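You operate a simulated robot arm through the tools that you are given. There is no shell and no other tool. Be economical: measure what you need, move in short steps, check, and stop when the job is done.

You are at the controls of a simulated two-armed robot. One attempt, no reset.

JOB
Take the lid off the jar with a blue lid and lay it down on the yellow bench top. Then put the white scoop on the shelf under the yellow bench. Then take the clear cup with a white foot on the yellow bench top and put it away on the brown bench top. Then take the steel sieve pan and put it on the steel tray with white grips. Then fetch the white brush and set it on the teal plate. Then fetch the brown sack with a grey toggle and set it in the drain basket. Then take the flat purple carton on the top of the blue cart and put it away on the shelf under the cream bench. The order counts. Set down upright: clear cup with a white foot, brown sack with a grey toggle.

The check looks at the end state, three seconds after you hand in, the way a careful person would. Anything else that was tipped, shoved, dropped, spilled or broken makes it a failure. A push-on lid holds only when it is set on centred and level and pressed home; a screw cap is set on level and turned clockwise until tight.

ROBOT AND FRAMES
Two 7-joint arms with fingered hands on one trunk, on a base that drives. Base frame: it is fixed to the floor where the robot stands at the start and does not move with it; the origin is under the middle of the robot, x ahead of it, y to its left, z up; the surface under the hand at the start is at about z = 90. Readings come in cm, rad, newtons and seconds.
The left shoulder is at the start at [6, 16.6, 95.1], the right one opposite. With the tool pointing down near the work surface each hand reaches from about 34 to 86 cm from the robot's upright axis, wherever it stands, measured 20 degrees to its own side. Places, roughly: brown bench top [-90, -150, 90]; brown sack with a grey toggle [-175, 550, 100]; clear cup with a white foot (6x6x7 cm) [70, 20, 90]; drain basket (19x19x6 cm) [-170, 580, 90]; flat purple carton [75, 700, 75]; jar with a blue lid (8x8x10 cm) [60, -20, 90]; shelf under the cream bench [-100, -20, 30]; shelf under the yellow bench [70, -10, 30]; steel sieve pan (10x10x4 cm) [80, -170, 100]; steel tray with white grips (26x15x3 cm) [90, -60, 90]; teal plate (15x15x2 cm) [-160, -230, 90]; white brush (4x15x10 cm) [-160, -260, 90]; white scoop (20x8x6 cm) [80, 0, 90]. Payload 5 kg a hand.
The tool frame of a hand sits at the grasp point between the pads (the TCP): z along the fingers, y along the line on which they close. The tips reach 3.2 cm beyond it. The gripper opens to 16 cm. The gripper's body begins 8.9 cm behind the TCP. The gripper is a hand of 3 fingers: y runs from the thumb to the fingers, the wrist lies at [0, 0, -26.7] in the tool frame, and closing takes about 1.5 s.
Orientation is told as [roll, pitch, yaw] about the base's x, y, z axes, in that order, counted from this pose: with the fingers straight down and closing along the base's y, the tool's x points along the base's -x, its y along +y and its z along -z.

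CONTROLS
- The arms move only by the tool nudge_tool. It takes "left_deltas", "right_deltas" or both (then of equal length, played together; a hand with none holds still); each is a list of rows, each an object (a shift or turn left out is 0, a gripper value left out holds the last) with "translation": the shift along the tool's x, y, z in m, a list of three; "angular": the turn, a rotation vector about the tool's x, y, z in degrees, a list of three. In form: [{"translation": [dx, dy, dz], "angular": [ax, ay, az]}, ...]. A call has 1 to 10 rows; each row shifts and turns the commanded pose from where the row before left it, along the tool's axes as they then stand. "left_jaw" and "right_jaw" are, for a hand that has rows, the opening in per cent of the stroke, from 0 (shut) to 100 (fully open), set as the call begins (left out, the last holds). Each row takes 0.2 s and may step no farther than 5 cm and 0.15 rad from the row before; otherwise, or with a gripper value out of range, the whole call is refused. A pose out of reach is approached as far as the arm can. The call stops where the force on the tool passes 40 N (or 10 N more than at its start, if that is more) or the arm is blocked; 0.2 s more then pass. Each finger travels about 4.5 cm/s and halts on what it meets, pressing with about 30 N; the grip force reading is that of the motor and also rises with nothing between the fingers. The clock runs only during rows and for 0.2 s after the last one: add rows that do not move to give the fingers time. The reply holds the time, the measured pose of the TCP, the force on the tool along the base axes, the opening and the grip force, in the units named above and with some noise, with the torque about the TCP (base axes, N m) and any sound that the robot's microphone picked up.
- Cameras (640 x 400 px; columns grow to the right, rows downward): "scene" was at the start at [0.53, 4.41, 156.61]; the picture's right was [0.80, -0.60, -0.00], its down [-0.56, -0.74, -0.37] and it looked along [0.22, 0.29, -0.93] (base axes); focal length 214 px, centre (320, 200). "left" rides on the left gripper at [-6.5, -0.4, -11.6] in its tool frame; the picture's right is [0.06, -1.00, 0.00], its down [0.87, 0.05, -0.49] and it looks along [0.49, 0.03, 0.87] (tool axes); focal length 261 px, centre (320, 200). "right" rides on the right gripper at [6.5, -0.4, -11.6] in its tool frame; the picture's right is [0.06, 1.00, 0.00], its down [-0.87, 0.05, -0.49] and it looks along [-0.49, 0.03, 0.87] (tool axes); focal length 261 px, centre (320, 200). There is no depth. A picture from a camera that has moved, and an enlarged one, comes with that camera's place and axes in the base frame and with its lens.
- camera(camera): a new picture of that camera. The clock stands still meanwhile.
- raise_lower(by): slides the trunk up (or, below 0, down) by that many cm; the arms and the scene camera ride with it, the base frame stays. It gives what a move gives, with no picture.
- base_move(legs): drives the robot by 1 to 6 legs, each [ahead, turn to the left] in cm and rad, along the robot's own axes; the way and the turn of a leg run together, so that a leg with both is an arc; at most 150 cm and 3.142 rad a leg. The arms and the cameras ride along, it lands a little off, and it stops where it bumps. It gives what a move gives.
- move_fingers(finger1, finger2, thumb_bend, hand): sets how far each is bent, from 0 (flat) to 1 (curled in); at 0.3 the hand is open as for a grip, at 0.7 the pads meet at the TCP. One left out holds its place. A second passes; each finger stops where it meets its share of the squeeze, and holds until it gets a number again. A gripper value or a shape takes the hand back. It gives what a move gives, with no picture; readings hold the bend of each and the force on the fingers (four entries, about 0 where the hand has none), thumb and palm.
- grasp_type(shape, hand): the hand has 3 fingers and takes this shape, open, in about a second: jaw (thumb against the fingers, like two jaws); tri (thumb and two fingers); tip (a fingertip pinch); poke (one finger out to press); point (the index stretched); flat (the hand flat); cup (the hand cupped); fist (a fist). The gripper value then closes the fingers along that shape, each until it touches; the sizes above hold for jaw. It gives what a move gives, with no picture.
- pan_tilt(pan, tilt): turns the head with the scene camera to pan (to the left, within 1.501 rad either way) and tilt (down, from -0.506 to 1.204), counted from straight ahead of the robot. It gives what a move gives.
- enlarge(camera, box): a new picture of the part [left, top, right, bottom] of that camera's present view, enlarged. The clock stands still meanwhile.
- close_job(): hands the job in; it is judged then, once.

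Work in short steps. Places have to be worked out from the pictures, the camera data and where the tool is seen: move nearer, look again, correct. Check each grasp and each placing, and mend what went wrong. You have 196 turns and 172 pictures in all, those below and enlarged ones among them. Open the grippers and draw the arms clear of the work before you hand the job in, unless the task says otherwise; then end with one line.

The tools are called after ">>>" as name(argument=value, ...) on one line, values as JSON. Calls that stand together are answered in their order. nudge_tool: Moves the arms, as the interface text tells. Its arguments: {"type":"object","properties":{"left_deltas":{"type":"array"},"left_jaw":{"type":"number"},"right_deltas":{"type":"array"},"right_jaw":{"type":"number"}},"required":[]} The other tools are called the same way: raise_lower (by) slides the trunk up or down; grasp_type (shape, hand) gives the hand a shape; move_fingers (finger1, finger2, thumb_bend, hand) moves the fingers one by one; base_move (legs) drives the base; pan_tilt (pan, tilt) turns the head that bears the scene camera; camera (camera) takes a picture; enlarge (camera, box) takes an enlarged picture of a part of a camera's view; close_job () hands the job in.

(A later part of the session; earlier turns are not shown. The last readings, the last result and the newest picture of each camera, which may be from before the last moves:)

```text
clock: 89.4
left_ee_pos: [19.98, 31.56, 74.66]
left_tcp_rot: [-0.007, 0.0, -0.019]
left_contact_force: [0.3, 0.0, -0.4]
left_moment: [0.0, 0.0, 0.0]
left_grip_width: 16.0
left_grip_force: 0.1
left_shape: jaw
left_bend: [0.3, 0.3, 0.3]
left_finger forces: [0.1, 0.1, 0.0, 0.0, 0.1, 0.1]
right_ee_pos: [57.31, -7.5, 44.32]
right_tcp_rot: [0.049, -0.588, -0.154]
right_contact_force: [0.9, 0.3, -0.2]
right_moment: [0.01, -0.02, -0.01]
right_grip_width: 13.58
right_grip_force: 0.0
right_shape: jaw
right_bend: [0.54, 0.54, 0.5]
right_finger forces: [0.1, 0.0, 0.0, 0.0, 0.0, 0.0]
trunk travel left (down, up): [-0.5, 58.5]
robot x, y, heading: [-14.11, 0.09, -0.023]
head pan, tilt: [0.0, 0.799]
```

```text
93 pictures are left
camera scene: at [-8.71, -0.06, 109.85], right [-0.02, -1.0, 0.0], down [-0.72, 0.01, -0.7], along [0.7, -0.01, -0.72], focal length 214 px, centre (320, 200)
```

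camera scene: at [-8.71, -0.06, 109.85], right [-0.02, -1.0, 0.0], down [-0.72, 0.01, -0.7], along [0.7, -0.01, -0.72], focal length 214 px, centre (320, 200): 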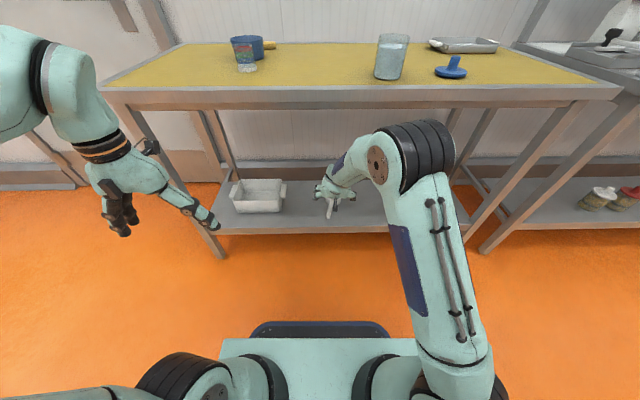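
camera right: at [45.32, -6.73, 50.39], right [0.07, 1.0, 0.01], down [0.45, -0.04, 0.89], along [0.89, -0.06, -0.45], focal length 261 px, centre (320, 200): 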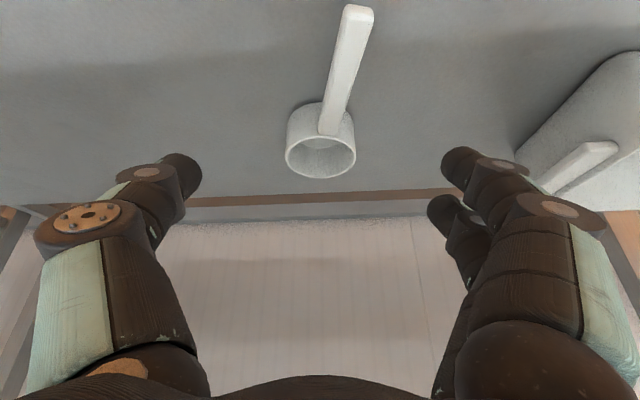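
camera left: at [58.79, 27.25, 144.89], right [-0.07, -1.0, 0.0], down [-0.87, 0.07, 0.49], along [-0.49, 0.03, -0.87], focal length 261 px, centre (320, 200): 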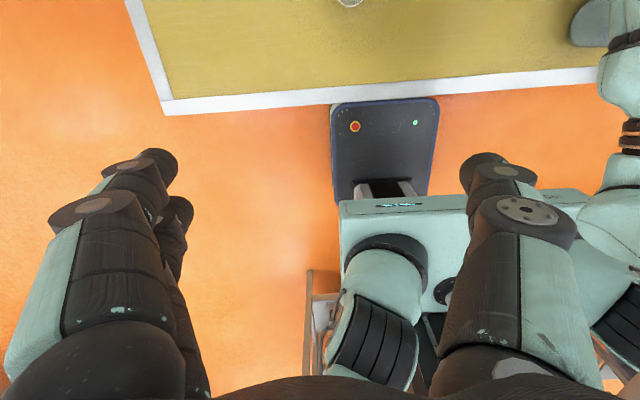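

Scoop is well placed on the shelf. Now I back up, raise the trunk, tuck the right arm, and go for the clear cup with the left hand.

>>> base_move(legs=[[-22, 0]])

>>> raise_lower(by=40)

>>> raise_lower(by=14)

>>> nudge_tool(right_deltas=[{"angular": [0, 7, 0], "translation": [0.02, -0.03, -0.02]}, {"angular": [0, 7, 0], "translation": [0.02, -0.03, -0.02]}, {"angular": [0, 7, 0], "translation": [0.02, -0.03, -0.02]}, {"angular": [0, 7, 0], "translation": [0.02, -0.03, -0.02]}, {"translation": [0.02, -0.03, -0.02]}, {}], right_jaw=100)

>>> base_move(legs=[[36, 0]])

>>> camera(camera="scene")

>>> camera(camera="left")

```text
clock: 91.1
left_ee_pos: [-2.46, 32.24, 74.66]
left_tcp_rot: [-0.002, 0.001, -0.017]
left_contact_force: [0.2, 0.7, -0.5]
left_moment: [0.0, -0.01, -0.01]
left_grip_width: 15.99
left_grip_force: 0.1
left_shape: jaw
left_bend: [0.3, 0.3, 0.3]
left_finger forces: [0.0, 0.0, 0.0, 0.0, 0.1, 0.0]
right_ee_pos: [34.94, -6.95, 44.35]
right_tcp_rot: [0.047, -0.588, -0.147]
right_contact_force: [-0.3, -0.5, -0.8]
right_moment: [-0.01, -0.01, 0.01]
right_grip_width: 13.59
right_grip_force: 0.2
right_shape: jaw
right_bend: [0.54, 0.54, 0.5]
right_finger forces: [0.0, 0.0, 0.1, 0.0, 0.1, 0.0]
trunk travel left (down, up): [-0.5, 58.5]
robot x, y, heading: [-36.25, 0.75, -0.016]
head pan, tilt: [0.0, 0.799]
```

```text
clock: 94.9
left_ee_pos: [-2.47, 32.17, 114.7]
left_tcp_rot: [-0.003, 0.0, -0.016]
left_contact_force: [0.0, -0.7, 0.4]
left_moment: [0.01, -0.01, 0.01]
left_grip_width: 15.99
left_grip_force: 0.1
left_shape: jaw
left_bend: [0.3, 0.3, 0.3]
left_finger forces: [0.1, 0.1, 0.0, 0.1, 0.0, 0.0]
right_ee_pos: [34.89, -6.8, 84.33]
right_tcp_rot: [0.05, -0.589, -0.149]
right_contact_force: [0.0, -0.7, 0.1]
right_moment: [0.01, 0.03, 0.0]
right_grip_width: 13.59
right_grip_force: 0.1
right_shape: jaw
right_bend: [0.54, 0.54, 0.5]
right_finger forces: [0.1, 0.0, 0.1, 0.0, 0.0, 0.1]
trunk travel left (down, up): [-40.5, 18.5]
robot x, y, heading: [-36.45, 0.59, -0.02]
head pan, tilt: [0.0, 0.799]
```

```text
clock: 96.6
left_ee_pos: [-2.44, 32.14, 128.66]
left_tcp_rot: [-0.003, 0.0, -0.015]
left_contact_force: [-0.3, 1.0, 0.9]
left_moment: [-0.03, -0.01, 0.01]
left_grip_width: 15.99
left_grip_force: 0.0
left_shape: jaw
left_bend: [0.3, 0.3, 0.3]
left_finger forces: [0.0, 0.1, 0.0, 0.1, 0.0, 0.1]
right_ee_pos: [34.9, -6.93, 98.28]
right_tcp_rot: [0.048, -0.588, -0.147]
right_contact_force: [-0.2, 0.8, -0.6]
right_moment: [-0.01, 0.0, 0.0]
right_grip_width: 13.58
right_grip_force: 0.1
right_shape: jaw
right_bend: [0.54, 0.54, 0.5]
right_finger forces: [0.1, 0.0, 0.0, 0.0, 0.1, 0.0]
trunk travel left (down, up): [-54.5, 4.5]
robot x, y, heading: [-35.73, 0.56, -0.016]
head pan, tilt: [0.0, 0.799]
```

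```text
clock: 98.0
left_ee_pos: [-2.3, 32.29, 128.68]
left_tcp_rot: [-0.003, 0.001, -0.016]
left_contact_force: [1.0, 0.6, 0.6]
left_moment: [-0.01, 0.02, 0.0]
left_grip_width: 16.0
left_grip_force: 0.0
left_shape: jaw
left_bend: [0.3, 0.3, 0.3]
left_finger forces: [0.0, 0.0, 0.0, 0.0, 0.0, 0.1]
right_ee_pos: [20.67, -20.74, 103.61]
right_tcp_rot: [0.041, -0.098, -0.125]
right_contact_force: [-0.5, -0.5, -0.4]
right_moment: [0.0, 0.01, -0.04]
right_grip_width: 15.97
right_grip_force: 0.0
right_shape: jaw
right_bend: [0.3, 0.3, 0.3]
right_finger forces: [0.0, 0.1, 0.1, 0.0, 0.1, 0.0]
trunk travel left (down, up): [-54.5, 4.5]
robot x, y, heading: [-36.32, 0.2, -0.017]
head pan, tilt: [0.0, 0.799]
```

```text
clock: 100.3
left_ee_pos: [33.78, 31.77, 128.73]
left_tcp_rot: [-0.002, 0.002, -0.014]
left_contact_force: [1.0, -0.1, 0.9]
left_moment: [0.02, 0.02, 0.02]
left_grip_width: 16.02
left_grip_force: 0.2
left_shape: jaw
left_bend: [0.3, 0.3, 0.3]
left_finger forces: [0.0, 0.0, 0.0, 0.1, 0.0, 0.1]
right_ee_pos: [56.96, -21.16, 103.63]
right_tcp_rot: [0.039, -0.099, -0.122]
right_contact_force: [1.1, 0.1, -0.2]
right_moment: [0.01, 0.01, 0.02]
right_grip_width: 16.0
right_grip_force: 0.1
right_shape: jaw
right_bend: [0.3, 0.3, 0.3]
right_finger forces: [0.0, 0.0, 0.1, 0.0, 0.0, 0.0]
trunk travel left (down, up): [-54.5, 4.5]
robot x, y, heading: [0.13, -0.36, -0.011]
head pan, tilt: [0.0, 0.799]
```

```text
92 pictures are left
camera scene: at [5.37, -0.15, 163.84], right [-0.01, -1.0, 0.0], down [-0.72, 0.01, -0.7], along [0.7, -0.01, -0.72], focal length 214 px, centre (320, 200)
```

scene: 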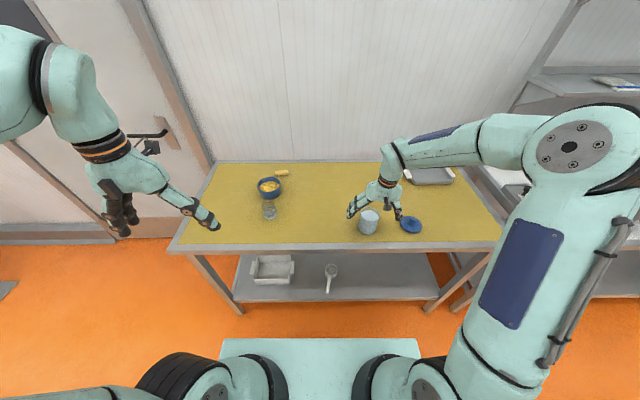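

```text
91 pictures are left
camera left: at [40.36, 31.29, 140.26], right [-0.07, -1.0, 0.0], down [-0.87, 0.07, 0.49], along [-0.49, 0.03, -0.87], focal length 261 px, centre (320, 200)
```

left: 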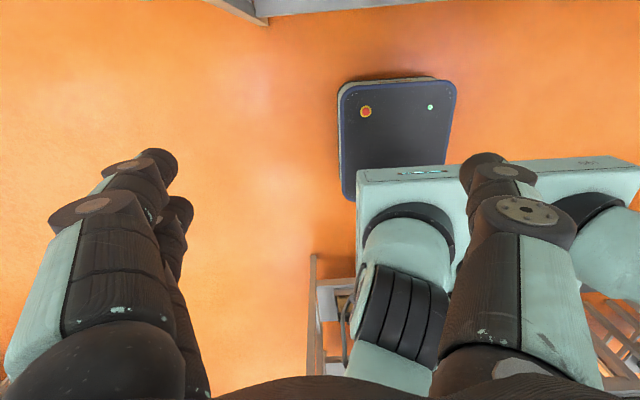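

The right hand is over the jar, so I lift it straight up, and move the left hand above the clear cup near [66.7, 21.2].

>>> nudge_tool(right_deltas=[{"translation": [0, 0, -0.03]}, {"translation": [0, 0, -0.04]}, {"translation": [0, 0, -0.04]}, {"translation": [0, 0, -0.04]}, {"translation": [0.03, -0.03, 0]}, {"translation": [0.03, -0.03, 0]}, {"translation": [0.03, -0.03, 0]}, {}, {}, {}], left_deltas=[{"translation": [-0.037, -0.0118, 0]}, {"translation": [-0.037, -0.0118, 0]}, {"translation": [-0.037, -0.0118, 0]}, {"translation": [-0.037, -0.0118, 0.02]}, {"translation": [-0.037, -0.0118, 0.02]}, {"translation": [-0.037, -0.0118, 0.03]}, {"translation": [-0.037, -0.0118, 0.03]}, {"translation": [-0.037, -0.0118, 0.03]}, {"translation": [-0.033, -0.0118, 0.03]}, {}], left_jaw=75)

>>> camera(camera="left")

>>> enlarge(camera="scene", box=[180, 150, 460, 270])

```text
clock: 102.5
left_ee_pos: [66.58, 20.66, 112.4]
left_tcp_rot: [-0.004, 0.0, -0.014]
left_contact_force: [-0.7, 1.2, -0.1]
left_moment: [-0.02, 0.0, 0.0]
left_grip_width: 12.03
left_grip_force: 0.1
left_shape: jaw
left_bend: [0.63, 0.63, 0.6]
left_finger forces: [0.0, 0.0, 0.0, 0.0, 0.0, 0.0]
right_ee_pos: [45.83, -29.46, 117.26]
right_tcp_rot: [0.041, -0.1, -0.123]
right_contact_force: [0.0, -0.2, -0.1]
right_moment: [-0.05, -0.01, 0.02]
right_grip_width: 15.98
right_grip_force: 0.0
right_shape: jaw
right_bend: [0.3, 0.3, 0.3]
right_finger forces: [0.0, 0.0, 0.0, 0.0, 0.0, 0.0]
trunk travel left (down, up): [-54.5, 4.5]
robot x, y, heading: [0.43, -0.0, -0.011]
head pan, tilt: [0.0, 0.799]
```

```text
90 pictures are left
camera left: at [73.14, 20.19, 124.0], right [-0.07, -1.0, 0.0], down [-0.87, 0.07, 0.49], along [-0.49, 0.03, -0.87], focal length 261 px, centre (320, 200)
```

left: 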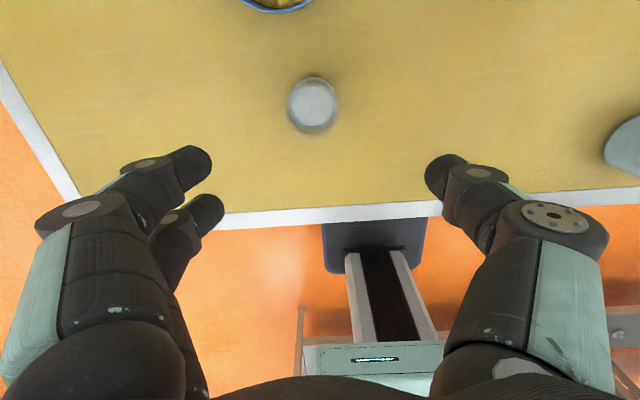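

```text
2.29 times, centred on (320, 210) of scene
camera zoom: at [5.17, -0.07, 163.85], right [-0.01, -1.0, 0.0], down [-0.72, 0.01, -0.7], along [0.7, -0.01, -0.72], focal length 490 px, centre (320, 177)
```

zoom: 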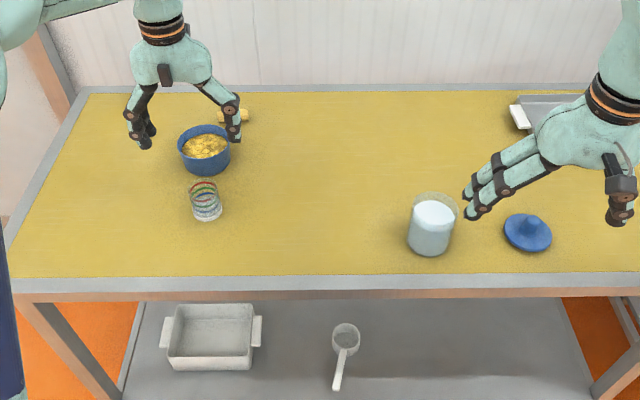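

Cup is near [67.4, 21.2]. I lower to just above it and check.

>>> nudge_tool(left_deltas=[{"translation": [-0.006, 0.005, 0.04]}, {"translation": [0, 0, 0.045]}, {}])

>>> camera(camera="left")

```text
clock: 103.3
left_ee_pos: [67.2, 20.79, 104.06]
left_tcp_rot: [-0.003, -0.001, -0.011]
left_contact_force: [0.2, -0.1, 0.1]
left_moment: [0.0, 0.0, 0.01]
left_grip_width: 12.04
left_grip_force: 0.1
left_shape: jaw
left_bend: [0.63, 0.63, 0.6]
left_finger forces: [0.0, 0.0, 0.0, 0.0, 0.0, 0.0]
right_ee_pos: [45.62, -29.46, 117.25]
right_tcp_rot: [0.041, -0.1, -0.121]
right_contact_force: [-0.6, -0.2, 0.1]
right_moment: [0.0, -0.04, 0.01]
right_grip_width: 15.99
right_grip_force: 0.0
right_shape: jaw
right_bend: [0.3, 0.3, 0.3]
right_finger forces: [0.1, 0.0, 0.1, 0.0, 0.0, 0.0]
trunk travel left (down, up): [-54.5, 4.5]
robot x, y, heading: [0.14, 0.17, -0.016]
head pan, tilt: [0.0, 0.799]
```

```text
88 pictures are left
camera left: at [73.76, 20.32, 115.65], right [-0.07, -1.0, 0.0], down [-0.87, 0.07, 0.49], along [-0.49, 0.03, -0.87], focal length 261 px, centre (320, 200)
```

left: 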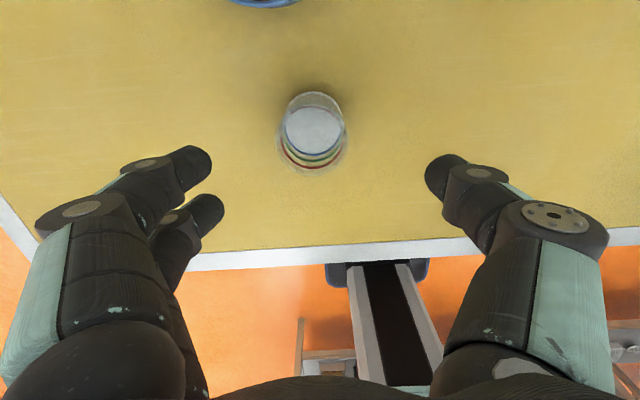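

Cup centre [67.7, 21.2]. Lower to z≈94.2 and close.

>>> nudge_tool(left_deltas=[{"translation": [-0.005, 0.004, 0.04]}, {"translation": [0, 0, 0.04]}, {"translation": [0, 0, 0.018]}, {}])

>>> nudge_tool(left_deltas=[{}, {}, {}, {}, {}, {}, {}, {}], left_jaw=20)

>>> camera(camera="left")

```text
clock: 104.3
left_ee_pos: [67.65, 21.28, 94.24]
left_tcp_rot: [-0.004, 0.001, -0.013]
left_contact_force: [-0.3, -0.2, -0.3]
left_moment: [0.02, 0.02, -0.01]
left_grip_width: 12.02
left_grip_force: 0.0
left_shape: jaw
left_bend: [0.63, 0.63, 0.6]
left_finger forces: [0.0, 0.0, 0.0, 0.1, 0.1, 0.0]
right_ee_pos: [45.69, -29.42, 117.28]
right_tcp_rot: [0.041, -0.102, -0.122]
right_contact_force: [-0.2, -0.9, -0.1]
right_moment: [0.01, 0.04, -0.01]
right_grip_width: 15.98
right_grip_force: 0.1
right_shape: jaw
right_bend: [0.3, 0.3, 0.3]
right_finger forces: [0.0, 0.1, 0.0, 0.1, 0.0, 0.1]
trunk travel left (down, up): [-54.5, 4.5]
robot x, y, heading: [-0.01, -0.32, -0.01]
head pan, tilt: [0.0, 0.799]
```

```text
clock: 106.1
left_ee_pos: [67.59, 21.35, 94.43]
left_tcp_rot: [-0.005, -0.001, -0.014]
left_contact_force: [0.2, -0.2, 0.1]
left_moment: [0.02, -0.02, 0.0]
left_grip_width: 4.39
left_grip_force: 29.8
left_shape: jaw
left_bend: [0.73, 0.73, 0.7]
left_finger forces: [13.0, 13.8, 0.0, 0.0, 25.5, 0.1]
right_ee_pos: [45.63, -29.37, 117.19]
right_tcp_rot: [0.04, -0.101, -0.123]
right_contact_force: [0.3, -0.3, 0.6]
right_moment: [0.0, -0.01, -0.04]
right_grip_width: 16.0
right_grip_force: 0.0
right_shape: jaw
right_bend: [0.3, 0.3, 0.3]
right_finger forces: [0.0, 0.0, 0.0, 0.0, 0.0, 0.1]
trunk travel left (down, up): [-54.5, 4.5]
robot x, y, heading: [-0.0, 0.06, -0.008]
head pan, tilt: [0.0, 0.799]
```

```text
87 pictures are left
camera left: at [74.19, 20.9, 105.95], right [-0.07, -1.0, 0.0], down [-0.87, 0.07, 0.49], along [-0.49, 0.03, -0.87], focal length 261 px, centre (320, 200)
```

left: 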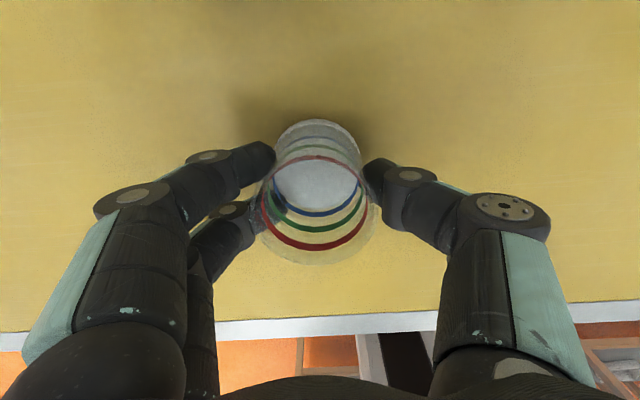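

Gripped evenly. I lift 16 cm, back up, and look to the right-rear for the brown bench.

>>> nudge_tool(left_deltas=[{"translation": [0, 0, -0.02]}, {"translation": [0, 0, -0.045]}, {"translation": [0, 0, -0.045]}, {"translation": [0, 0, -0.045]}, {}])

>>> base_move(legs=[[-25, 0]])

>>> pan_tilt(pan=-1.5, tilt=0.35)

>>> camera(camera="scene")

>>> camera(camera="left")

```text
clock: 107.3
left_ee_pos: [67.36, 21.65, 109.87]
left_tcp_rot: [-0.004, -0.001, -0.012]
left_contact_force: [0.4, 0.2, -0.9]
left_moment: [0.03, 0.02, 0.01]
left_grip_width: 4.36
left_grip_force: 29.9
left_shape: jaw
left_bend: [0.73, 0.73, 0.7]
left_finger forces: [13.3, 13.9, 0.0, 0.0, 25.2, 0.0]
right_ee_pos: [45.68, -29.44, 117.34]
right_tcp_rot: [0.039, -0.101, -0.123]
right_contact_force: [0.9, -0.1, 0.3]
right_moment: [-0.02, -0.02, -0.01]
right_grip_width: 16.01
right_grip_force: 0.0
right_shape: jaw
right_bend: [0.3, 0.3, 0.3]
right_finger forces: [0.0, 0.0, 0.0, 0.1, 0.0, 0.0]
trunk travel left (down, up): [-54.5, 4.5]
robot x, y, heading: [-0.11, -0.25, -0.012]
head pan, tilt: [0.0, 0.799]
```

```text
clock: 109.2
left_ee_pos: [41.76, 21.92, 109.93]
left_tcp_rot: [-0.004, 0.0, -0.013]
left_contact_force: [-0.4, 0.8, -0.2]
left_moment: [0.01, -0.03, 0.0]
left_grip_width: 4.37
left_grip_force: 30.3
left_shape: jaw
left_bend: [0.73, 0.73, 0.7]
left_finger forces: [13.3, 13.9, 0.0, 0.1, 25.3, 0.1]
right_ee_pos: [20.15, -29.18, 117.26]
right_tcp_rot: [0.042, -0.101, -0.125]
right_contact_force: [-0.7, 0.0, 0.2]
right_moment: [-0.02, -0.03, 0.0]
right_grip_width: 15.99
right_grip_force: 0.2
right_shape: jaw
right_bend: [0.3, 0.3, 0.3]
right_finger forces: [0.1, 0.1, 0.0, 0.0, 0.1, 0.0]
trunk travel left (down, up): [-54.5, 4.5]
robot x, y, heading: [-25.45, -0.12, -0.014]
head pan, tilt: [0.0, 0.799]
```

```text
clock: 110.8
left_ee_pos: [41.86, 21.92, 109.88]
left_tcp_rot: [-0.004, 0.0, -0.014]
left_contact_force: [-0.7, 1.4, -0.3]
left_moment: [-0.01, -0.01, -0.01]
left_grip_width: 4.34
left_grip_force: 29.4
left_shape: jaw
left_bend: [0.73, 0.73, 0.7]
left_finger forces: [13.3, 14.0, 0.0, 0.0, 25.3, 0.0]
right_ee_pos: [20.24, -29.11, 117.27]
right_tcp_rot: [0.041, -0.102, -0.123]
right_contact_force: [0.4, 0.3, 0.2]
right_moment: [0.0, -0.01, 0.03]
right_grip_width: 15.95
right_grip_force: 0.1
right_shape: jaw
right_bend: [0.3, 0.3, 0.3]
right_finger forces: [0.1, 0.0, 0.0, 0.1, 0.0, 0.1]
trunk travel left (down, up): [-54.5, 4.5]
robot x, y, heading: [-25.47, -0.19, -0.015]
head pan, tilt: [-1.499, 0.351]
```

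```text
86 pictures are left
camera scene: at [-27.72, -9.02, 167.81], right [-1.0, -0.06, 0.0], down [-0.02, 0.34, -0.94], along [0.05, -0.94, -0.34], focal length 214 px, centre (320, 200)
```

scene: 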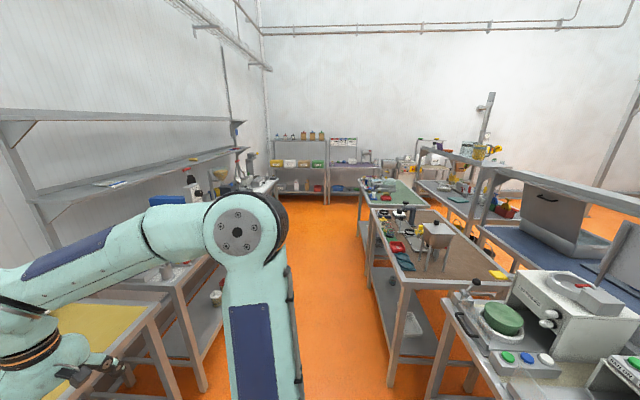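

```text
85 pictures are left
camera left: at [48.43, 21.44, 121.42], right [-0.08, -1.0, 0.0], down [-0.87, 0.07, 0.49], along [-0.49, 0.03, -0.87], focal length 261 px, centre (320, 200)
```

left: 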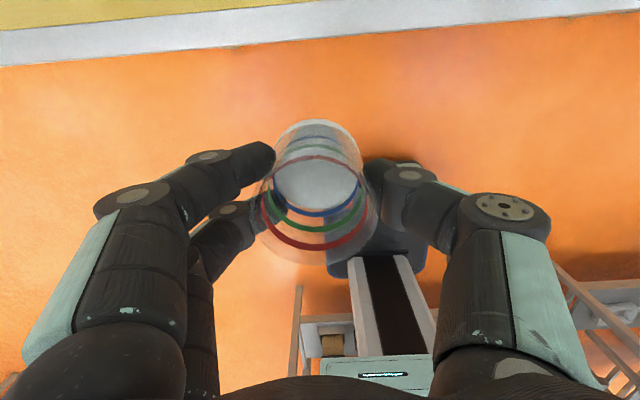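

The brown bench spans x≈-64 to -115, y≈-103 to -198. I zoom in to find a free spot.

>>> enlarge(camera="scene", box=[340, 160, 540, 300])

```text
2.86 times, centred on (440, 230) of scene
camera zoom: at [-27.72, -9.02, 167.81], right [-1.0, -0.06, 0.0], down [-0.02, 0.34, -0.94], along [0.05, -0.94, -0.34], focal length 613 px, centre (-23, 114)
```

zoom: 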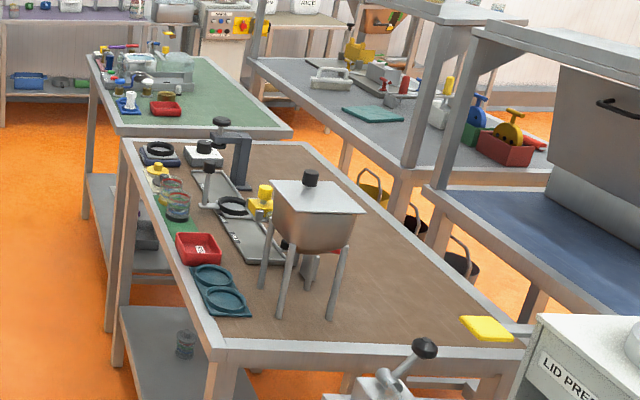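

I retract the left hand, then drive to face the brown bench from the aisle, keeping the sweep clear of benches.

>>> nudge_tool(left_deltas=[{"translation": [0.04, 0, 0]}, {"translation": [0.045, 0, 0]}, {"translation": [0.045, 0, 0]}, {"translation": [0.045, 0, 0]}, {}])

>>> base_move(legs=[[16, 0], [0, -1.571], [88, 0], [0, -1.556]])

>>> pan_tilt(pan=0.25, tilt=0.75)

>>> camera(camera="scene")

```text
clock: 112.0
left_ee_pos: [24.27, 22.07, 109.87]
left_tcp_rot: [-0.004, -0.001, -0.013]
left_contact_force: [0.5, -0.1, -0.8]
left_moment: [0.0, 0.03, -0.01]
left_grip_width: 4.38
left_grip_force: 30.0
left_shape: jaw
left_bend: [0.73, 0.73, 0.7]
left_finger forces: [13.4, 14.0, 0.0, 0.0, 25.0, 0.1]
right_ee_pos: [20.35, -29.16, 117.28]
right_tcp_rot: [0.04, -0.1, -0.124]
right_contact_force: [-0.2, -0.4, -0.3]
right_moment: [0.01, -0.02, -0.01]
right_grip_width: 15.99
right_grip_force: 0.1
right_shape: jaw
right_bend: [0.3, 0.3, 0.3]
right_finger forces: [0.0, 0.0, 0.0, 0.1, 0.0, 0.0]
trunk travel left (down, up): [-54.5, 4.5]
robot x, y, heading: [-25.84, 0.13, -0.015]
head pan, tilt: [-1.499, 0.351]
```

```text
clock: 125.8
left_ee_pos: [-66.45, -111.59, 109.86]
left_tcp_rot: [-0.004, 0.0, 3.087]
left_contact_force: [0.3, 0.1, -0.5]
left_moment: [0.0, 0.01, 0.0]
left_grip_width: 4.3
left_grip_force: 29.7
left_shape: jaw
left_bend: [0.73, 0.73, 0.7]
left_finger forces: [13.2, 14.0, 0.0, 0.0, 23.9, 0.0]
right_ee_pos: [-60.32, -60.53, 117.27]
right_tcp_rot: [0.04, -0.102, 2.979]
right_contact_force: [0.1, 0.1, 0.1]
right_moment: [-0.04, -0.01, 0.01]
right_grip_width: 16.0
right_grip_force: 0.0
right_shape: jaw
right_bend: [0.3, 0.3, 0.3]
right_finger forces: [0.0, 0.1, 0.0, 0.0, 0.1, 0.0]
trunk travel left (down, up): [-54.5, 4.5]
robot x, y, heading: [-15.99, -91.76, 3.087]
head pan, tilt: [-1.499, 0.351]
```

```text
clock: 127.5
left_ee_pos: [-66.44, -111.7, 109.85]
left_tcp_rot: [-0.003, -0.002, 3.087]
left_contact_force: [-0.5, 0.0, -0.5]
left_moment: [0.0, 0.0, 0.0]
left_grip_width: 4.29
left_grip_force: 29.9
left_shape: jaw
left_bend: [0.73, 0.73, 0.7]
left_finger forces: [13.2, 14.1, 0.1, 0.0, 23.9, 0.0]
right_ee_pos: [-60.32, -60.4, 117.34]
right_tcp_rot: [0.04, -0.1, 2.978]
right_contact_force: [-0.1, 0.3, -1.2]
right_moment: [-0.01, 0.02, 0.03]
right_grip_width: 15.98
right_grip_force: 0.1
right_shape: jaw
right_bend: [0.3, 0.3, 0.3]
right_finger forces: [0.0, 0.0, 0.0, 0.0, 0.0, 0.1]
trunk travel left (down, up): [-54.5, 4.5]
robot x, y, heading: [-15.89, -91.81, 3.089]
head pan, tilt: [0.25, 0.75]
```

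```text
83 pictures are left
camera scene: at [-20.98, -93.65, 164.25], right [-0.19, 0.98, 0.0], down [0.67, 0.13, -0.73], along [-0.72, -0.14, -0.68], focal length 214 px, centre (320, 200)
```

scene: 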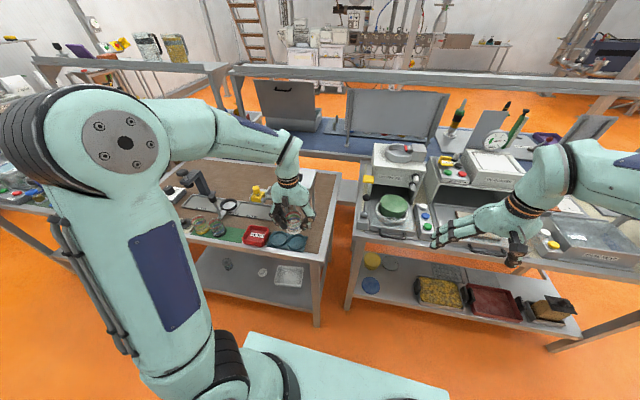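

I zoom in on the bench around the hand.

>>> enlarge(camera="scene", box=[180, 150, 360, 270])

```text
3.33 times, centred on (270, 210) of scene
camera zoom: at [-20.98, -93.65, 164.25], right [-0.19, 0.98, 0.0], down [0.67, 0.13, -0.73], along [-0.72, -0.14, -0.68], focal length 715 px, centre (487, 167)
```

zoom: 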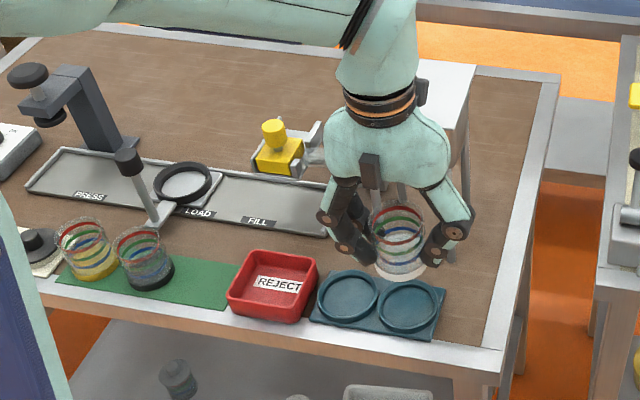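

The roomy free area is around [-104,-155] behind the trays. I raise the cup higher and drive along the aisle to y≈-135.

>>> nudge_tool(left_deltas=[{"translation": [0, 0, -0.04]}, {"translation": [0, 0, -0.04]}, {"translation": [0, 0, -0.02]}, {}])

>>> base_move(legs=[[0, 1.623], [43, 0], [0, -1.571], [10, 0]])

>>> camera(camera="scene")

```text
clock: 128.5
left_ee_pos: [-66.45, -111.79, 119.89]
left_tcp_rot: [-0.003, 0.002, 3.086]
left_contact_force: [0.0, -0.2, -0.7]
left_moment: [0.04, 0.0, -0.02]
left_grip_width: 4.33
left_grip_force: 29.2
left_shape: jaw
left_bend: [0.73, 0.73, 0.7]
left_finger forces: [13.3, 13.9, 0.1, 0.0, 23.8, 0.0]
right_ee_pos: [-60.31, -60.58, 117.25]
right_tcp_rot: [0.04, -0.102, 2.976]
right_contact_force: [0.9, -0.5, 0.0]
right_moment: [-0.01, 0.0, -0.03]
right_grip_width: 15.99
right_grip_force: 0.0
right_shape: jaw
right_bend: [0.3, 0.3, 0.3]
right_finger forces: [0.1, 0.1, 0.0, 0.0, 0.0, 0.0]
trunk travel left (down, up): [-54.5, 4.5]
robot x, y, heading: [-15.81, -91.77, 3.086]
head pan, tilt: [0.25, 0.75]
```

```text
clock: 140.0
left_ee_pos: [-78.72, -153.8, 119.85]
left_tcp_rot: [-0.003, 0.001, 3.06]
left_contact_force: [-0.5, 0.2, -0.2]
left_moment: [-0.01, -0.06, -0.02]
left_grip_width: 4.24
left_grip_force: 29.8
left_shape: jaw
left_bend: [0.73, 0.73, 0.7]
left_finger forces: [13.2, 13.9, 0.1, 0.0, 23.4, 0.0]
right_ee_pos: [-71.28, -102.58, 117.16]
right_tcp_rot: [0.04, -0.1, 2.952]
right_contact_force: [-0.1, 1.0, -0.5]
right_moment: [-0.05, -0.06, 0.03]
right_grip_width: 16.0
right_grip_force: 0.1
right_shape: jaw
right_bend: [0.3, 0.3, 0.3]
right_finger forces: [0.1, 0.1, 0.1, 0.0, 0.0, 0.0]
trunk travel left (down, up): [-54.5, 4.5]
robot x, y, heading: [-27.5, -135.16, 3.066]
head pan, tilt: [0.25, 0.75]
```

```text
81 pictures are left
camera scene: at [-32.93, -136.76, 164.24], right [-0.17, 0.99, 0.0], down [0.67, 0.12, -0.73], along [-0.72, -0.12, -0.68], focal length 214 px, centre (320, 200)
```

scene: 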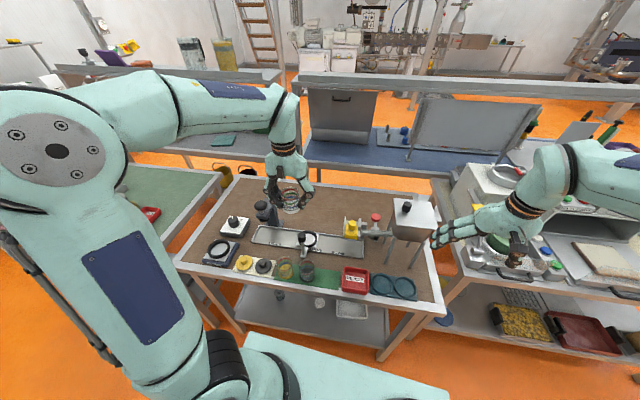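

>>> enlarge(camera="scene", box=[200, 150, 440, 300])

```text
2.67 times, centred on (320, 225) of scene
camera zoom: at [-32.93, -136.76, 164.24], right [-0.17, 0.99, 0.0], down [0.67, 0.12, -0.73], along [-0.72, -0.12, -0.68], focal length 572 px, centre (320, 133)
```

zoom: 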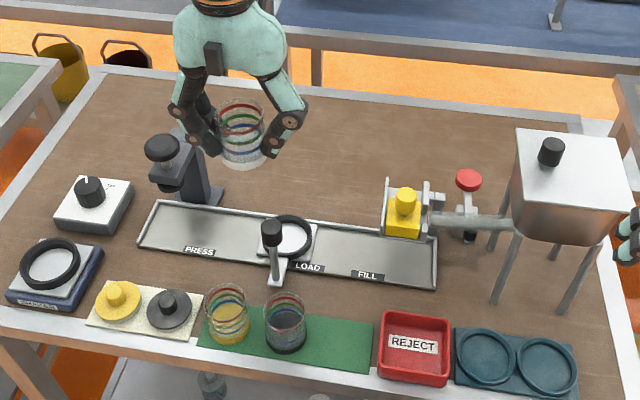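

Press stand is left of the hand; I choose [-103,-148.5]. Moving right then forward at height.

>>> nudge_tool(left_deltas=[{"translation": [0, -0.033, 0]}, {"translation": [-0.041, 0, 0]}, {"translation": [-0.041, 0, 0]}, {"translation": [-0.041, 0, 0]}, {"translation": [-0.041, 0, 0]}, {"translation": [-0.041, 0, 0]}, {"translation": [-0.0415, 0, 0]}, {}])

>>> camera(camera="left")

>>> enlarge(camera="scene", box=[200, 130, 440, 280])

```text
clock: 141.8
left_ee_pos: [-102.88, -148.19, 120.42]
left_tcp_rot: [-0.004, -0.002, 3.06]
left_contact_force: [-0.8, -1.0, -0.5]
left_moment: [0.03, 0.02, -0.06]
left_grip_width: 4.25
left_grip_force: 30.3
left_shape: jaw
left_bend: [0.73, 0.73, 0.7]
left_finger forces: [13.4, 14.1, 0.0, 0.0, 23.5, 0.0]
right_ee_pos: [-70.9, -102.49, 117.4]
right_tcp_rot: [0.041, -0.104, 2.948]
right_contact_force: [0.4, 0.7, -0.2]
right_moment: [-0.04, 0.07, 0.0]
right_grip_width: 15.99
right_grip_force: 0.1
right_shape: jaw
right_bend: [0.3, 0.3, 0.3]
right_finger forces: [0.0, 0.0, 0.0, 0.1, 0.0, 0.0]
trunk travel left (down, up): [-54.5, 4.5]
robot x, y, heading: [-27.45, -135.13, 3.065]
head pan, tilt: [0.25, 0.75]
```

```text
79 pictures are left
camera left: at [-109.32, -147.33, 131.96], right [0.14, 0.99, 0.0], down [0.86, -0.13, 0.49], along [0.49, -0.07, -0.87], focal length 261 px, centre (320, 200)
```

left: 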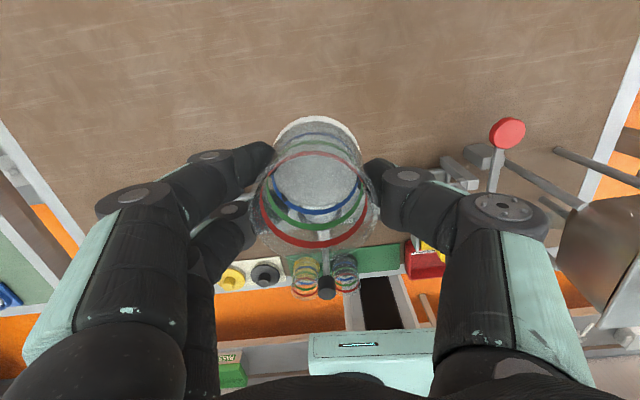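

```text
2.67 times, centred on (320, 205) of scene
camera zoom: at [-32.46, -136.8, 164.26], right [-0.17, 0.99, 0.0], down [0.67, 0.12, -0.73], along [-0.72, -0.12, -0.68], focal length 572 px, centre (320, 187)
```

zoom: 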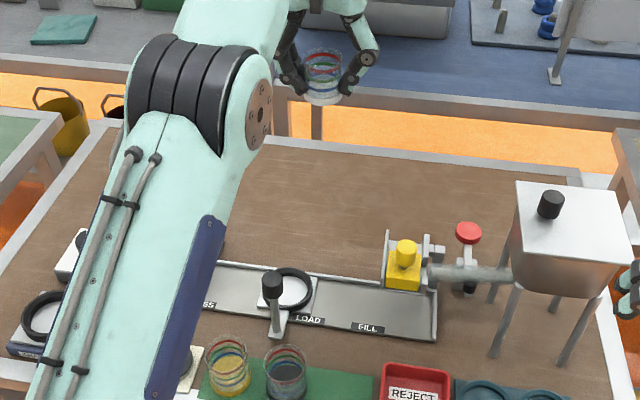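

Spot below is free. To keep the elbow away from the press stand I shift 4 cm right, then lower 12 cm and check.

>>> nudge_tool(left_deltas=[{"translation": [0, -0.04, 0]}, {"translation": [0, 0, 0.04]}, {"translation": [0, 0, 0.04]}, {"translation": [0, 0, 0.04]}, {}])

>>> enlarge(camera="scene", box=[160, 110, 440, 285])

```text
clock: 143.0
left_ee_pos: [-102.81, -144.43, 107.87]
left_tcp_rot: [-0.002, 0.001, 3.061]
left_contact_force: [0.0, 1.2, -0.6]
left_moment: [-0.01, -0.02, -0.01]
left_grip_width: 4.23
left_grip_force: 29.8
left_shape: jaw
left_bend: [0.73, 0.73, 0.7]
left_finger forces: [13.3, 14.0, 0.1, 0.0, 23.4, 0.0]
right_ee_pos: [-71.11, -102.47, 117.31]
right_tcp_rot: [0.039, -0.101, 2.953]
right_contact_force: [-0.6, 0.5, 0.6]
right_moment: [0.0, 0.03, 0.02]
right_grip_width: 15.99
right_grip_force: 0.1
right_shape: jaw
right_bend: [0.3, 0.3, 0.3]
right_finger forces: [0.0, 0.0, 0.1, 0.0, 0.0, 0.1]
trunk travel left (down, up): [-54.5, 4.5]
robot x, y, heading: [-27.83, -134.97, 3.06]
head pan, tilt: [0.25, 0.75]
```

```text
2.29 times, centred on (300, 198) of scene
camera zoom: at [-32.68, -136.76, 164.25], right [-0.17, 0.99, 0.0], down [0.67, 0.12, -0.73], along [-0.72, -0.12, -0.68], focal length 490 px, centre (366, 206)
```

zoom: 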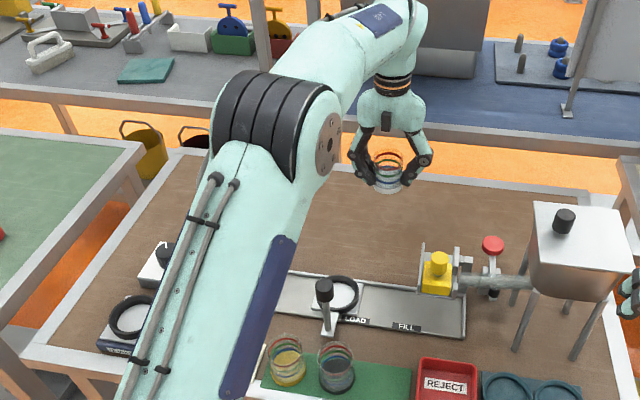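

By my reckoning the elbow is ~20 cm above the press. I lower 10.5 more, then creep.

>>> nudge_tool(left_deltas=[{"translation": [0, 0, 0.04]}, {"translation": [0, 0, 0.04]}, {"translation": [0, 0, 0.025]}, {}])

>>> nudge_tool(left_deltas=[{"translation": [0, 0, 0.004]}, {"translation": [0, 0, 0.004]}, {"translation": [0, 0, 0.003]}, {"translation": [0, 0, 0.002]}, {"translation": [0, 0, 0.002]}])

>>> camera(camera="left")

```text
clock: 144.0
left_ee_pos: [-102.73, -144.0, 97.27]
left_tcp_rot: [-0.002, 0.001, 3.061]
left_contact_force: [-0.4, 0.0, 0.1]
left_moment: [-0.01, -0.02, 0.01]
left_grip_width: 4.24
left_grip_force: 29.9
left_shape: jaw
left_bend: [0.73, 0.73, 0.7]
left_finger forces: [13.3, 14.1, 0.0, 0.0, 23.5, 0.0]
right_ee_pos: [-71.25, -102.5, 117.26]
right_tcp_rot: [0.04, -0.103, 2.952]
right_contact_force: [-0.2, 0.2, 0.1]
right_moment: [-0.01, 0.04, -0.01]
right_grip_width: 16.0
right_grip_force: 0.0
right_shape: jaw
right_bend: [0.3, 0.3, 0.3]
right_finger forces: [0.1, 0.0, 0.0, 0.1, 0.0, 0.0]
trunk travel left (down, up): [-54.5, 4.5]
robot x, y, heading: [-27.44, -135.34, 3.065]
head pan, tilt: [0.25, 0.75]
```

```text
clock: 145.2
left_ee_pos: [-102.61, -144.42, 95.82]
left_tcp_rot: [-0.003, 0.0, 3.058]
left_contact_force: [0.1, -0.6, 0.6]
left_moment: [0.01, -0.02, -0.01]
left_grip_width: 4.24
left_grip_force: 29.4
left_shape: jaw
left_bend: [0.73, 0.73, 0.7]
left_finger forces: [13.3, 14.0, 0.0, 0.0, 23.4, 0.0]
right_ee_pos: [-71.16, -102.6, 117.31]
right_tcp_rot: [0.042, -0.098, 2.951]
right_contact_force: [-1.3, 0.6, 0.2]
right_moment: [0.0, 0.02, 0.0]
right_grip_width: 15.98
right_grip_force: 0.1
right_shape: jaw
right_bend: [0.3, 0.3, 0.3]
right_finger forces: [0.0, 0.0, 0.0, 0.0, 0.1, 0.0]
trunk travel left (down, up): [-54.5, 4.5]
robot x, y, heading: [-27.64, -135.09, 3.055]
head pan, tilt: [0.25, 0.75]
```

```text
76 pictures are left
camera left: at [-108.99, -143.45, 107.5], right [0.14, 0.99, 0.0], down [0.86, -0.13, 0.49], along [0.49, -0.07, -0.87], focal length 261 px, centre (320, 200)
```

left: 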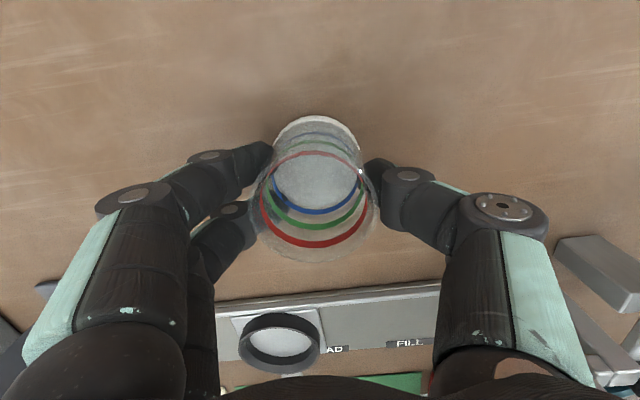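

Clear space below and around; I creep down until contact.

>>> nudge_tool(left_deltas=[{"translation": [0, 0, 0.003]}, {"translation": [0, 0, 0.003]}, {"translation": [0, 0, 0.002]}, {"translation": [0, 0, 0.002]}, {"translation": [0, 0, 0.002]}, {"translation": [0, 0, 0.002]}, {"translation": [0, 0, 0.002]}])

```text
clock: 146.8
left_ee_pos: [-102.64, -144.47, 94.52]
left_tcp_rot: [-0.004, 0.0, 3.06]
left_contact_force: [0.1, -0.3, -0.8]
left_moment: [0.03, 0.01, 0.03]
left_grip_width: 4.24
left_grip_force: 29.8
left_shape: jaw
left_bend: [0.73, 0.73, 0.7]
left_finger forces: [13.4, 14.0, 0.1, 0.1, 23.5, 0.0]
right_ee_pos: [-71.06, -102.66, 117.2]
right_tcp_rot: [0.04, -0.1, 2.952]
right_contact_force: [-0.1, 0.5, 0.4]
right_moment: [0.0, -0.01, 0.02]
right_grip_width: 16.0
right_grip_force: 0.0
right_shape: jaw
right_bend: [0.3, 0.3, 0.3]
right_finger forces: [0.1, 0.0, 0.0, 0.0, 0.0, 0.1]
trunk travel left (down, up): [-54.5, 4.5]
robot x, y, heading: [-27.57, -134.93, 3.065]
head pan, tilt: [0.25, 0.75]
```

>>> nudge_tool(left_deltas=[{"translation": [0, 0, 0.002]}, {"translation": [0, 0, 0.002]}, {"translation": [0, 0, 0.002]}, {"translation": [0, 0, 0.002]}, {"translation": [0, 0, 0.002]}])

```text
clock: 148.1
left_ee_pos: [-102.81, -144.13, 94.01]
left_tcp_rot: [-0.006, -0.013, 3.063]
left_contact_force: [4.8, -0.3, 19.7]
left_moment: [-0.16, -0.04, 0.03]
left_grip_width: 4.43
left_grip_force: 30.3
left_shape: jaw
left_bend: [0.74, 0.74, 0.71]
left_finger forces: [15.1, 17.0, 0.0, 0.1, 28.0, 0.0]
right_ee_pos: [-71.08, -102.62, 117.31]
right_tcp_rot: [0.04, -0.098, 2.951]
right_contact_force: [-0.2, -0.2, 0.2]
right_moment: [0.01, -0.03, 0.02]
right_grip_width: 15.98
right_grip_force: 0.0
right_shape: jaw
right_bend: [0.3, 0.3, 0.3]
right_finger forces: [0.0, 0.1, 0.0, 0.0, 0.1, 0.0]
trunk travel left (down, up): [-54.5, 4.5]
robot x, y, heading: [-27.66, -135.06, 3.062]
head pan, tilt: [0.25, 0.75]
stopped in row 5 (left hand): the force on the tool passed its limit at 41 N (the readings are from after the stop); the commanded pose is now the measured one
```

Touching down. I ease up, open, and rise.

>>> nudge_tool(left_deltas=[{"translation": [0, 0, -0.003]}, {}])

>>> nudge_tool(left_deltas=[{}, {}, {}, {}, {}, {}], left_jaw=60)

>>> nudge_tool(left_deltas=[{"translation": [0, 0, -0.03]}, {"translation": [0, 0, -0.045]}, {"translation": [0, 0, -0.045]}, {"translation": [0, 0, -0.045]}, {"translation": [0, 0, -0.045]}, {"translation": [0.045, 0, 0]}, {"translation": [0.045, 0, 0]}, {"translation": [0.045, 0, 0]}, {"translation": [0.045, 0, 0]}, {"translation": [0.045, 0, 0]}])

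>>> enlarge(camera="scene", box=[160, 110, 440, 285])

```text
clock: 148.7
left_ee_pos: [-102.68, -144.24, 94.18]
left_tcp_rot: [-0.002, -0.012, 3.058]
left_contact_force: [-3.1, 0.3, 12.6]
left_moment: [-0.06, 0.1, -0.01]
left_grip_width: 4.42
left_grip_force: 30.0
left_shape: jaw
left_bend: [0.74, 0.74, 0.71]
left_finger forces: [15.4, 15.3, 0.1, 0.0, 26.6, 0.0]
right_ee_pos: [-71.1, -102.68, 117.27]
right_tcp_rot: [0.039, -0.101, 2.949]
right_contact_force: [0.3, 0.2, 0.4]
right_moment: [-0.02, 0.04, 0.0]
right_grip_width: 15.99
right_grip_force: 0.0
right_shape: jaw
right_bend: [0.3, 0.3, 0.3]
right_finger forces: [0.0, 0.0, 0.0, 0.0, 0.0, 0.0]
trunk travel left (down, up): [-54.5, 4.5]
robot x, y, heading: [-27.6, -135.05, 3.056]
head pan, tilt: [0.25, 0.75]
```

```text
clock: 150.1
left_ee_pos: [-102.71, -144.28, 93.96]
left_tcp_rot: [-0.003, -0.008, 3.06]
left_contact_force: [-0.2, 0.1, -0.8]
left_moment: [-0.01, -0.03, -0.03]
left_grip_width: 9.55
left_grip_force: 0.0
left_shape: jaw
left_bend: [0.71, 0.71, 0.7]
left_finger forces: [0.0, 0.0, 0.0, 0.1, 0.0, 0.0]
right_ee_pos: [-71.06, -102.58, 117.34]
right_tcp_rot: [0.04, -0.1, 2.951]
right_contact_force: [-0.2, -0.3, 0.6]
right_moment: [-0.04, -0.01, -0.03]
right_grip_width: 15.98
right_grip_force: 0.0
right_shape: jaw
right_bend: [0.3, 0.3, 0.3]
right_finger forces: [0.1, 0.0, 0.1, 0.1, 0.0, 0.0]
trunk travel left (down, up): [-54.5, 4.5]
robot x, y, heading: [-27.7, -134.92, 3.059]
head pan, tilt: [0.25, 0.75]
```

```text
clock: 152.3
left_ee_pos: [-80.03, -146.36, 114.94]
left_tcp_rot: [-0.004, -0.007, 3.061]
left_contact_force: [0.5, 0.7, -0.6]
left_moment: [0.02, 0.03, 0.0]
left_grip_width: 9.56
left_grip_force: 0.1
left_shape: jaw
left_bend: [0.71, 0.71, 0.7]
left_finger forces: [0.0, 0.0, 0.1, 0.1, 0.1, 0.0]
right_ee_pos: [-71.04, -102.66, 117.27]
right_tcp_rot: [0.039, -0.101, 2.951]
right_contact_force: [-0.3, 0.1, 0.0]
right_moment: [0.0, 0.03, 0.01]
right_grip_width: 15.97
right_grip_force: 0.0
right_shape: jaw
right_bend: [0.3, 0.3, 0.3]
right_finger forces: [0.0, 0.0, 0.0, 0.0, 0.1, 0.1]
trunk travel left (down, up): [-54.5, 4.5]
robot x, y, heading: [-27.58, -135.09, 3.058]
head pan, tilt: [0.25, 0.75]
```

```text
2.29 times, centred on (300, 198) of scene
camera zoom: at [-32.53, -136.89, 164.25], right [-0.17, 0.99, 0.0], down [0.67, 0.12, -0.73], along [-0.72, -0.12, -0.68], focal length 490 px, centre (366, 206)
```

zoom: 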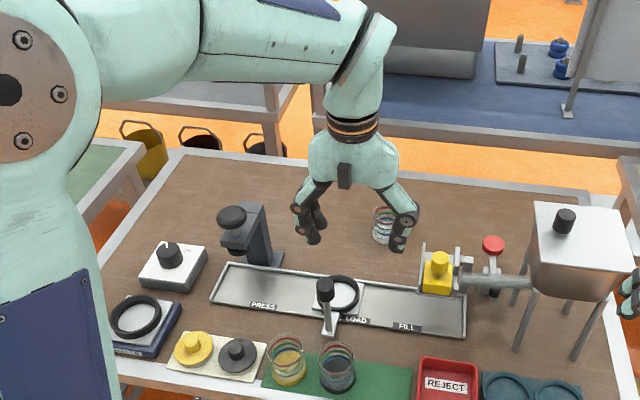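

Cup stands upright on the brown bench. Now to the sieve pan across the aisle: back up, turn around, and look.

>>> base_move(legs=[[-18, 0], [0, 1.654], [14, 0], [0, 1.571]])

>>> pan_tilt(pan=-0.2, tilt=0.6)

>>> camera(camera="scene")

```text
clock: 162.9
left_ee_pos: [41.48, -133.57, 114.88]
left_tcp_rot: [-0.005, -0.007, 0.033]
left_contact_force: [0.8, 0.5, -0.2]
left_moment: [0.03, 0.01, 0.0]
left_grip_width: 9.57
left_grip_force: 0.1
left_shape: jaw
left_bend: [0.71, 0.71, 0.7]
left_finger forces: [0.0, 0.1, 0.0, 0.0, 0.1, 0.0]
right_ee_pos: [37.37, -178.05, 117.33]
right_tcp_rot: [0.04, -0.099, -0.077]
right_contact_force: [-0.4, 0.5, 0.4]
right_moment: [-0.03, -0.01, -0.02]
right_grip_width: 15.98
right_grip_force: 0.0
right_shape: jaw
right_bend: [0.3, 0.3, 0.3]
right_finger forces: [0.0, 0.0, 0.0, 0.1, 0.0, 0.0]
trunk travel left (down, up): [-54.5, 4.5]
robot x, y, heading: [-9.34, -150.77, 0.036]
head pan, tilt: [0.25, 0.75]
```

```text
clock: 163.8
left_ee_pos: [41.43, -133.61, 114.85]
left_tcp_rot: [-0.005, -0.007, 0.032]
left_contact_force: [0.9, 0.8, 0.9]
left_moment: [0.01, 0.02, 0.01]
left_grip_width: 9.56
left_grip_force: 0.1
left_shape: jaw
left_bend: [0.71, 0.71, 0.7]
left_finger forces: [0.0, 0.1, 0.0, 0.1, 0.0, 0.0]
right_ee_pos: [37.44, -178.1, 117.19]
right_tcp_rot: [0.038, -0.1, -0.076]
right_contact_force: [0.3, -0.1, -0.6]
right_moment: [-0.02, 0.02, -0.02]
right_grip_width: 16.02
right_grip_force: 0.0
right_shape: jaw
right_bend: [0.3, 0.3, 0.3]
right_finger forces: [0.0, 0.0, 0.1, 0.0, 0.0, 0.1]
trunk travel left (down, up): [-54.5, 4.5]
robot x, y, heading: [-9.81, -150.9, 0.03]
head pan, tilt: [-0.201, 0.6]
```

```text
74 pictures are left
camera scene: at [-3.7, -152.41, 165.53], right [-0.16, -0.99, 0.0], down [-0.56, 0.09, -0.82], along [0.81, -0.14, -0.57], focal length 214 px, centre (320, 200)
```

scene: 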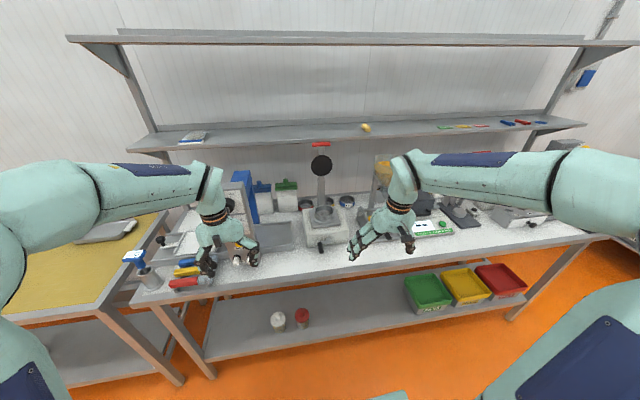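

>>> enlarge(camera="scene", box=[260, 130, 400, 270])

```text
2.86 times, centred on (330, 200) of scene
camera zoom: at [-3.7, -152.41, 165.53], right [-0.16, -0.99, 0.0], down [-0.56, 0.09, -0.82], along [0.81, -0.14, -0.57], focal length 613 px, centre (291, 200)
```

zoom: 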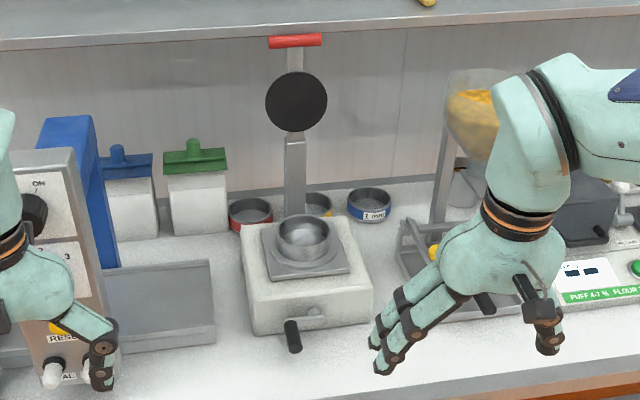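

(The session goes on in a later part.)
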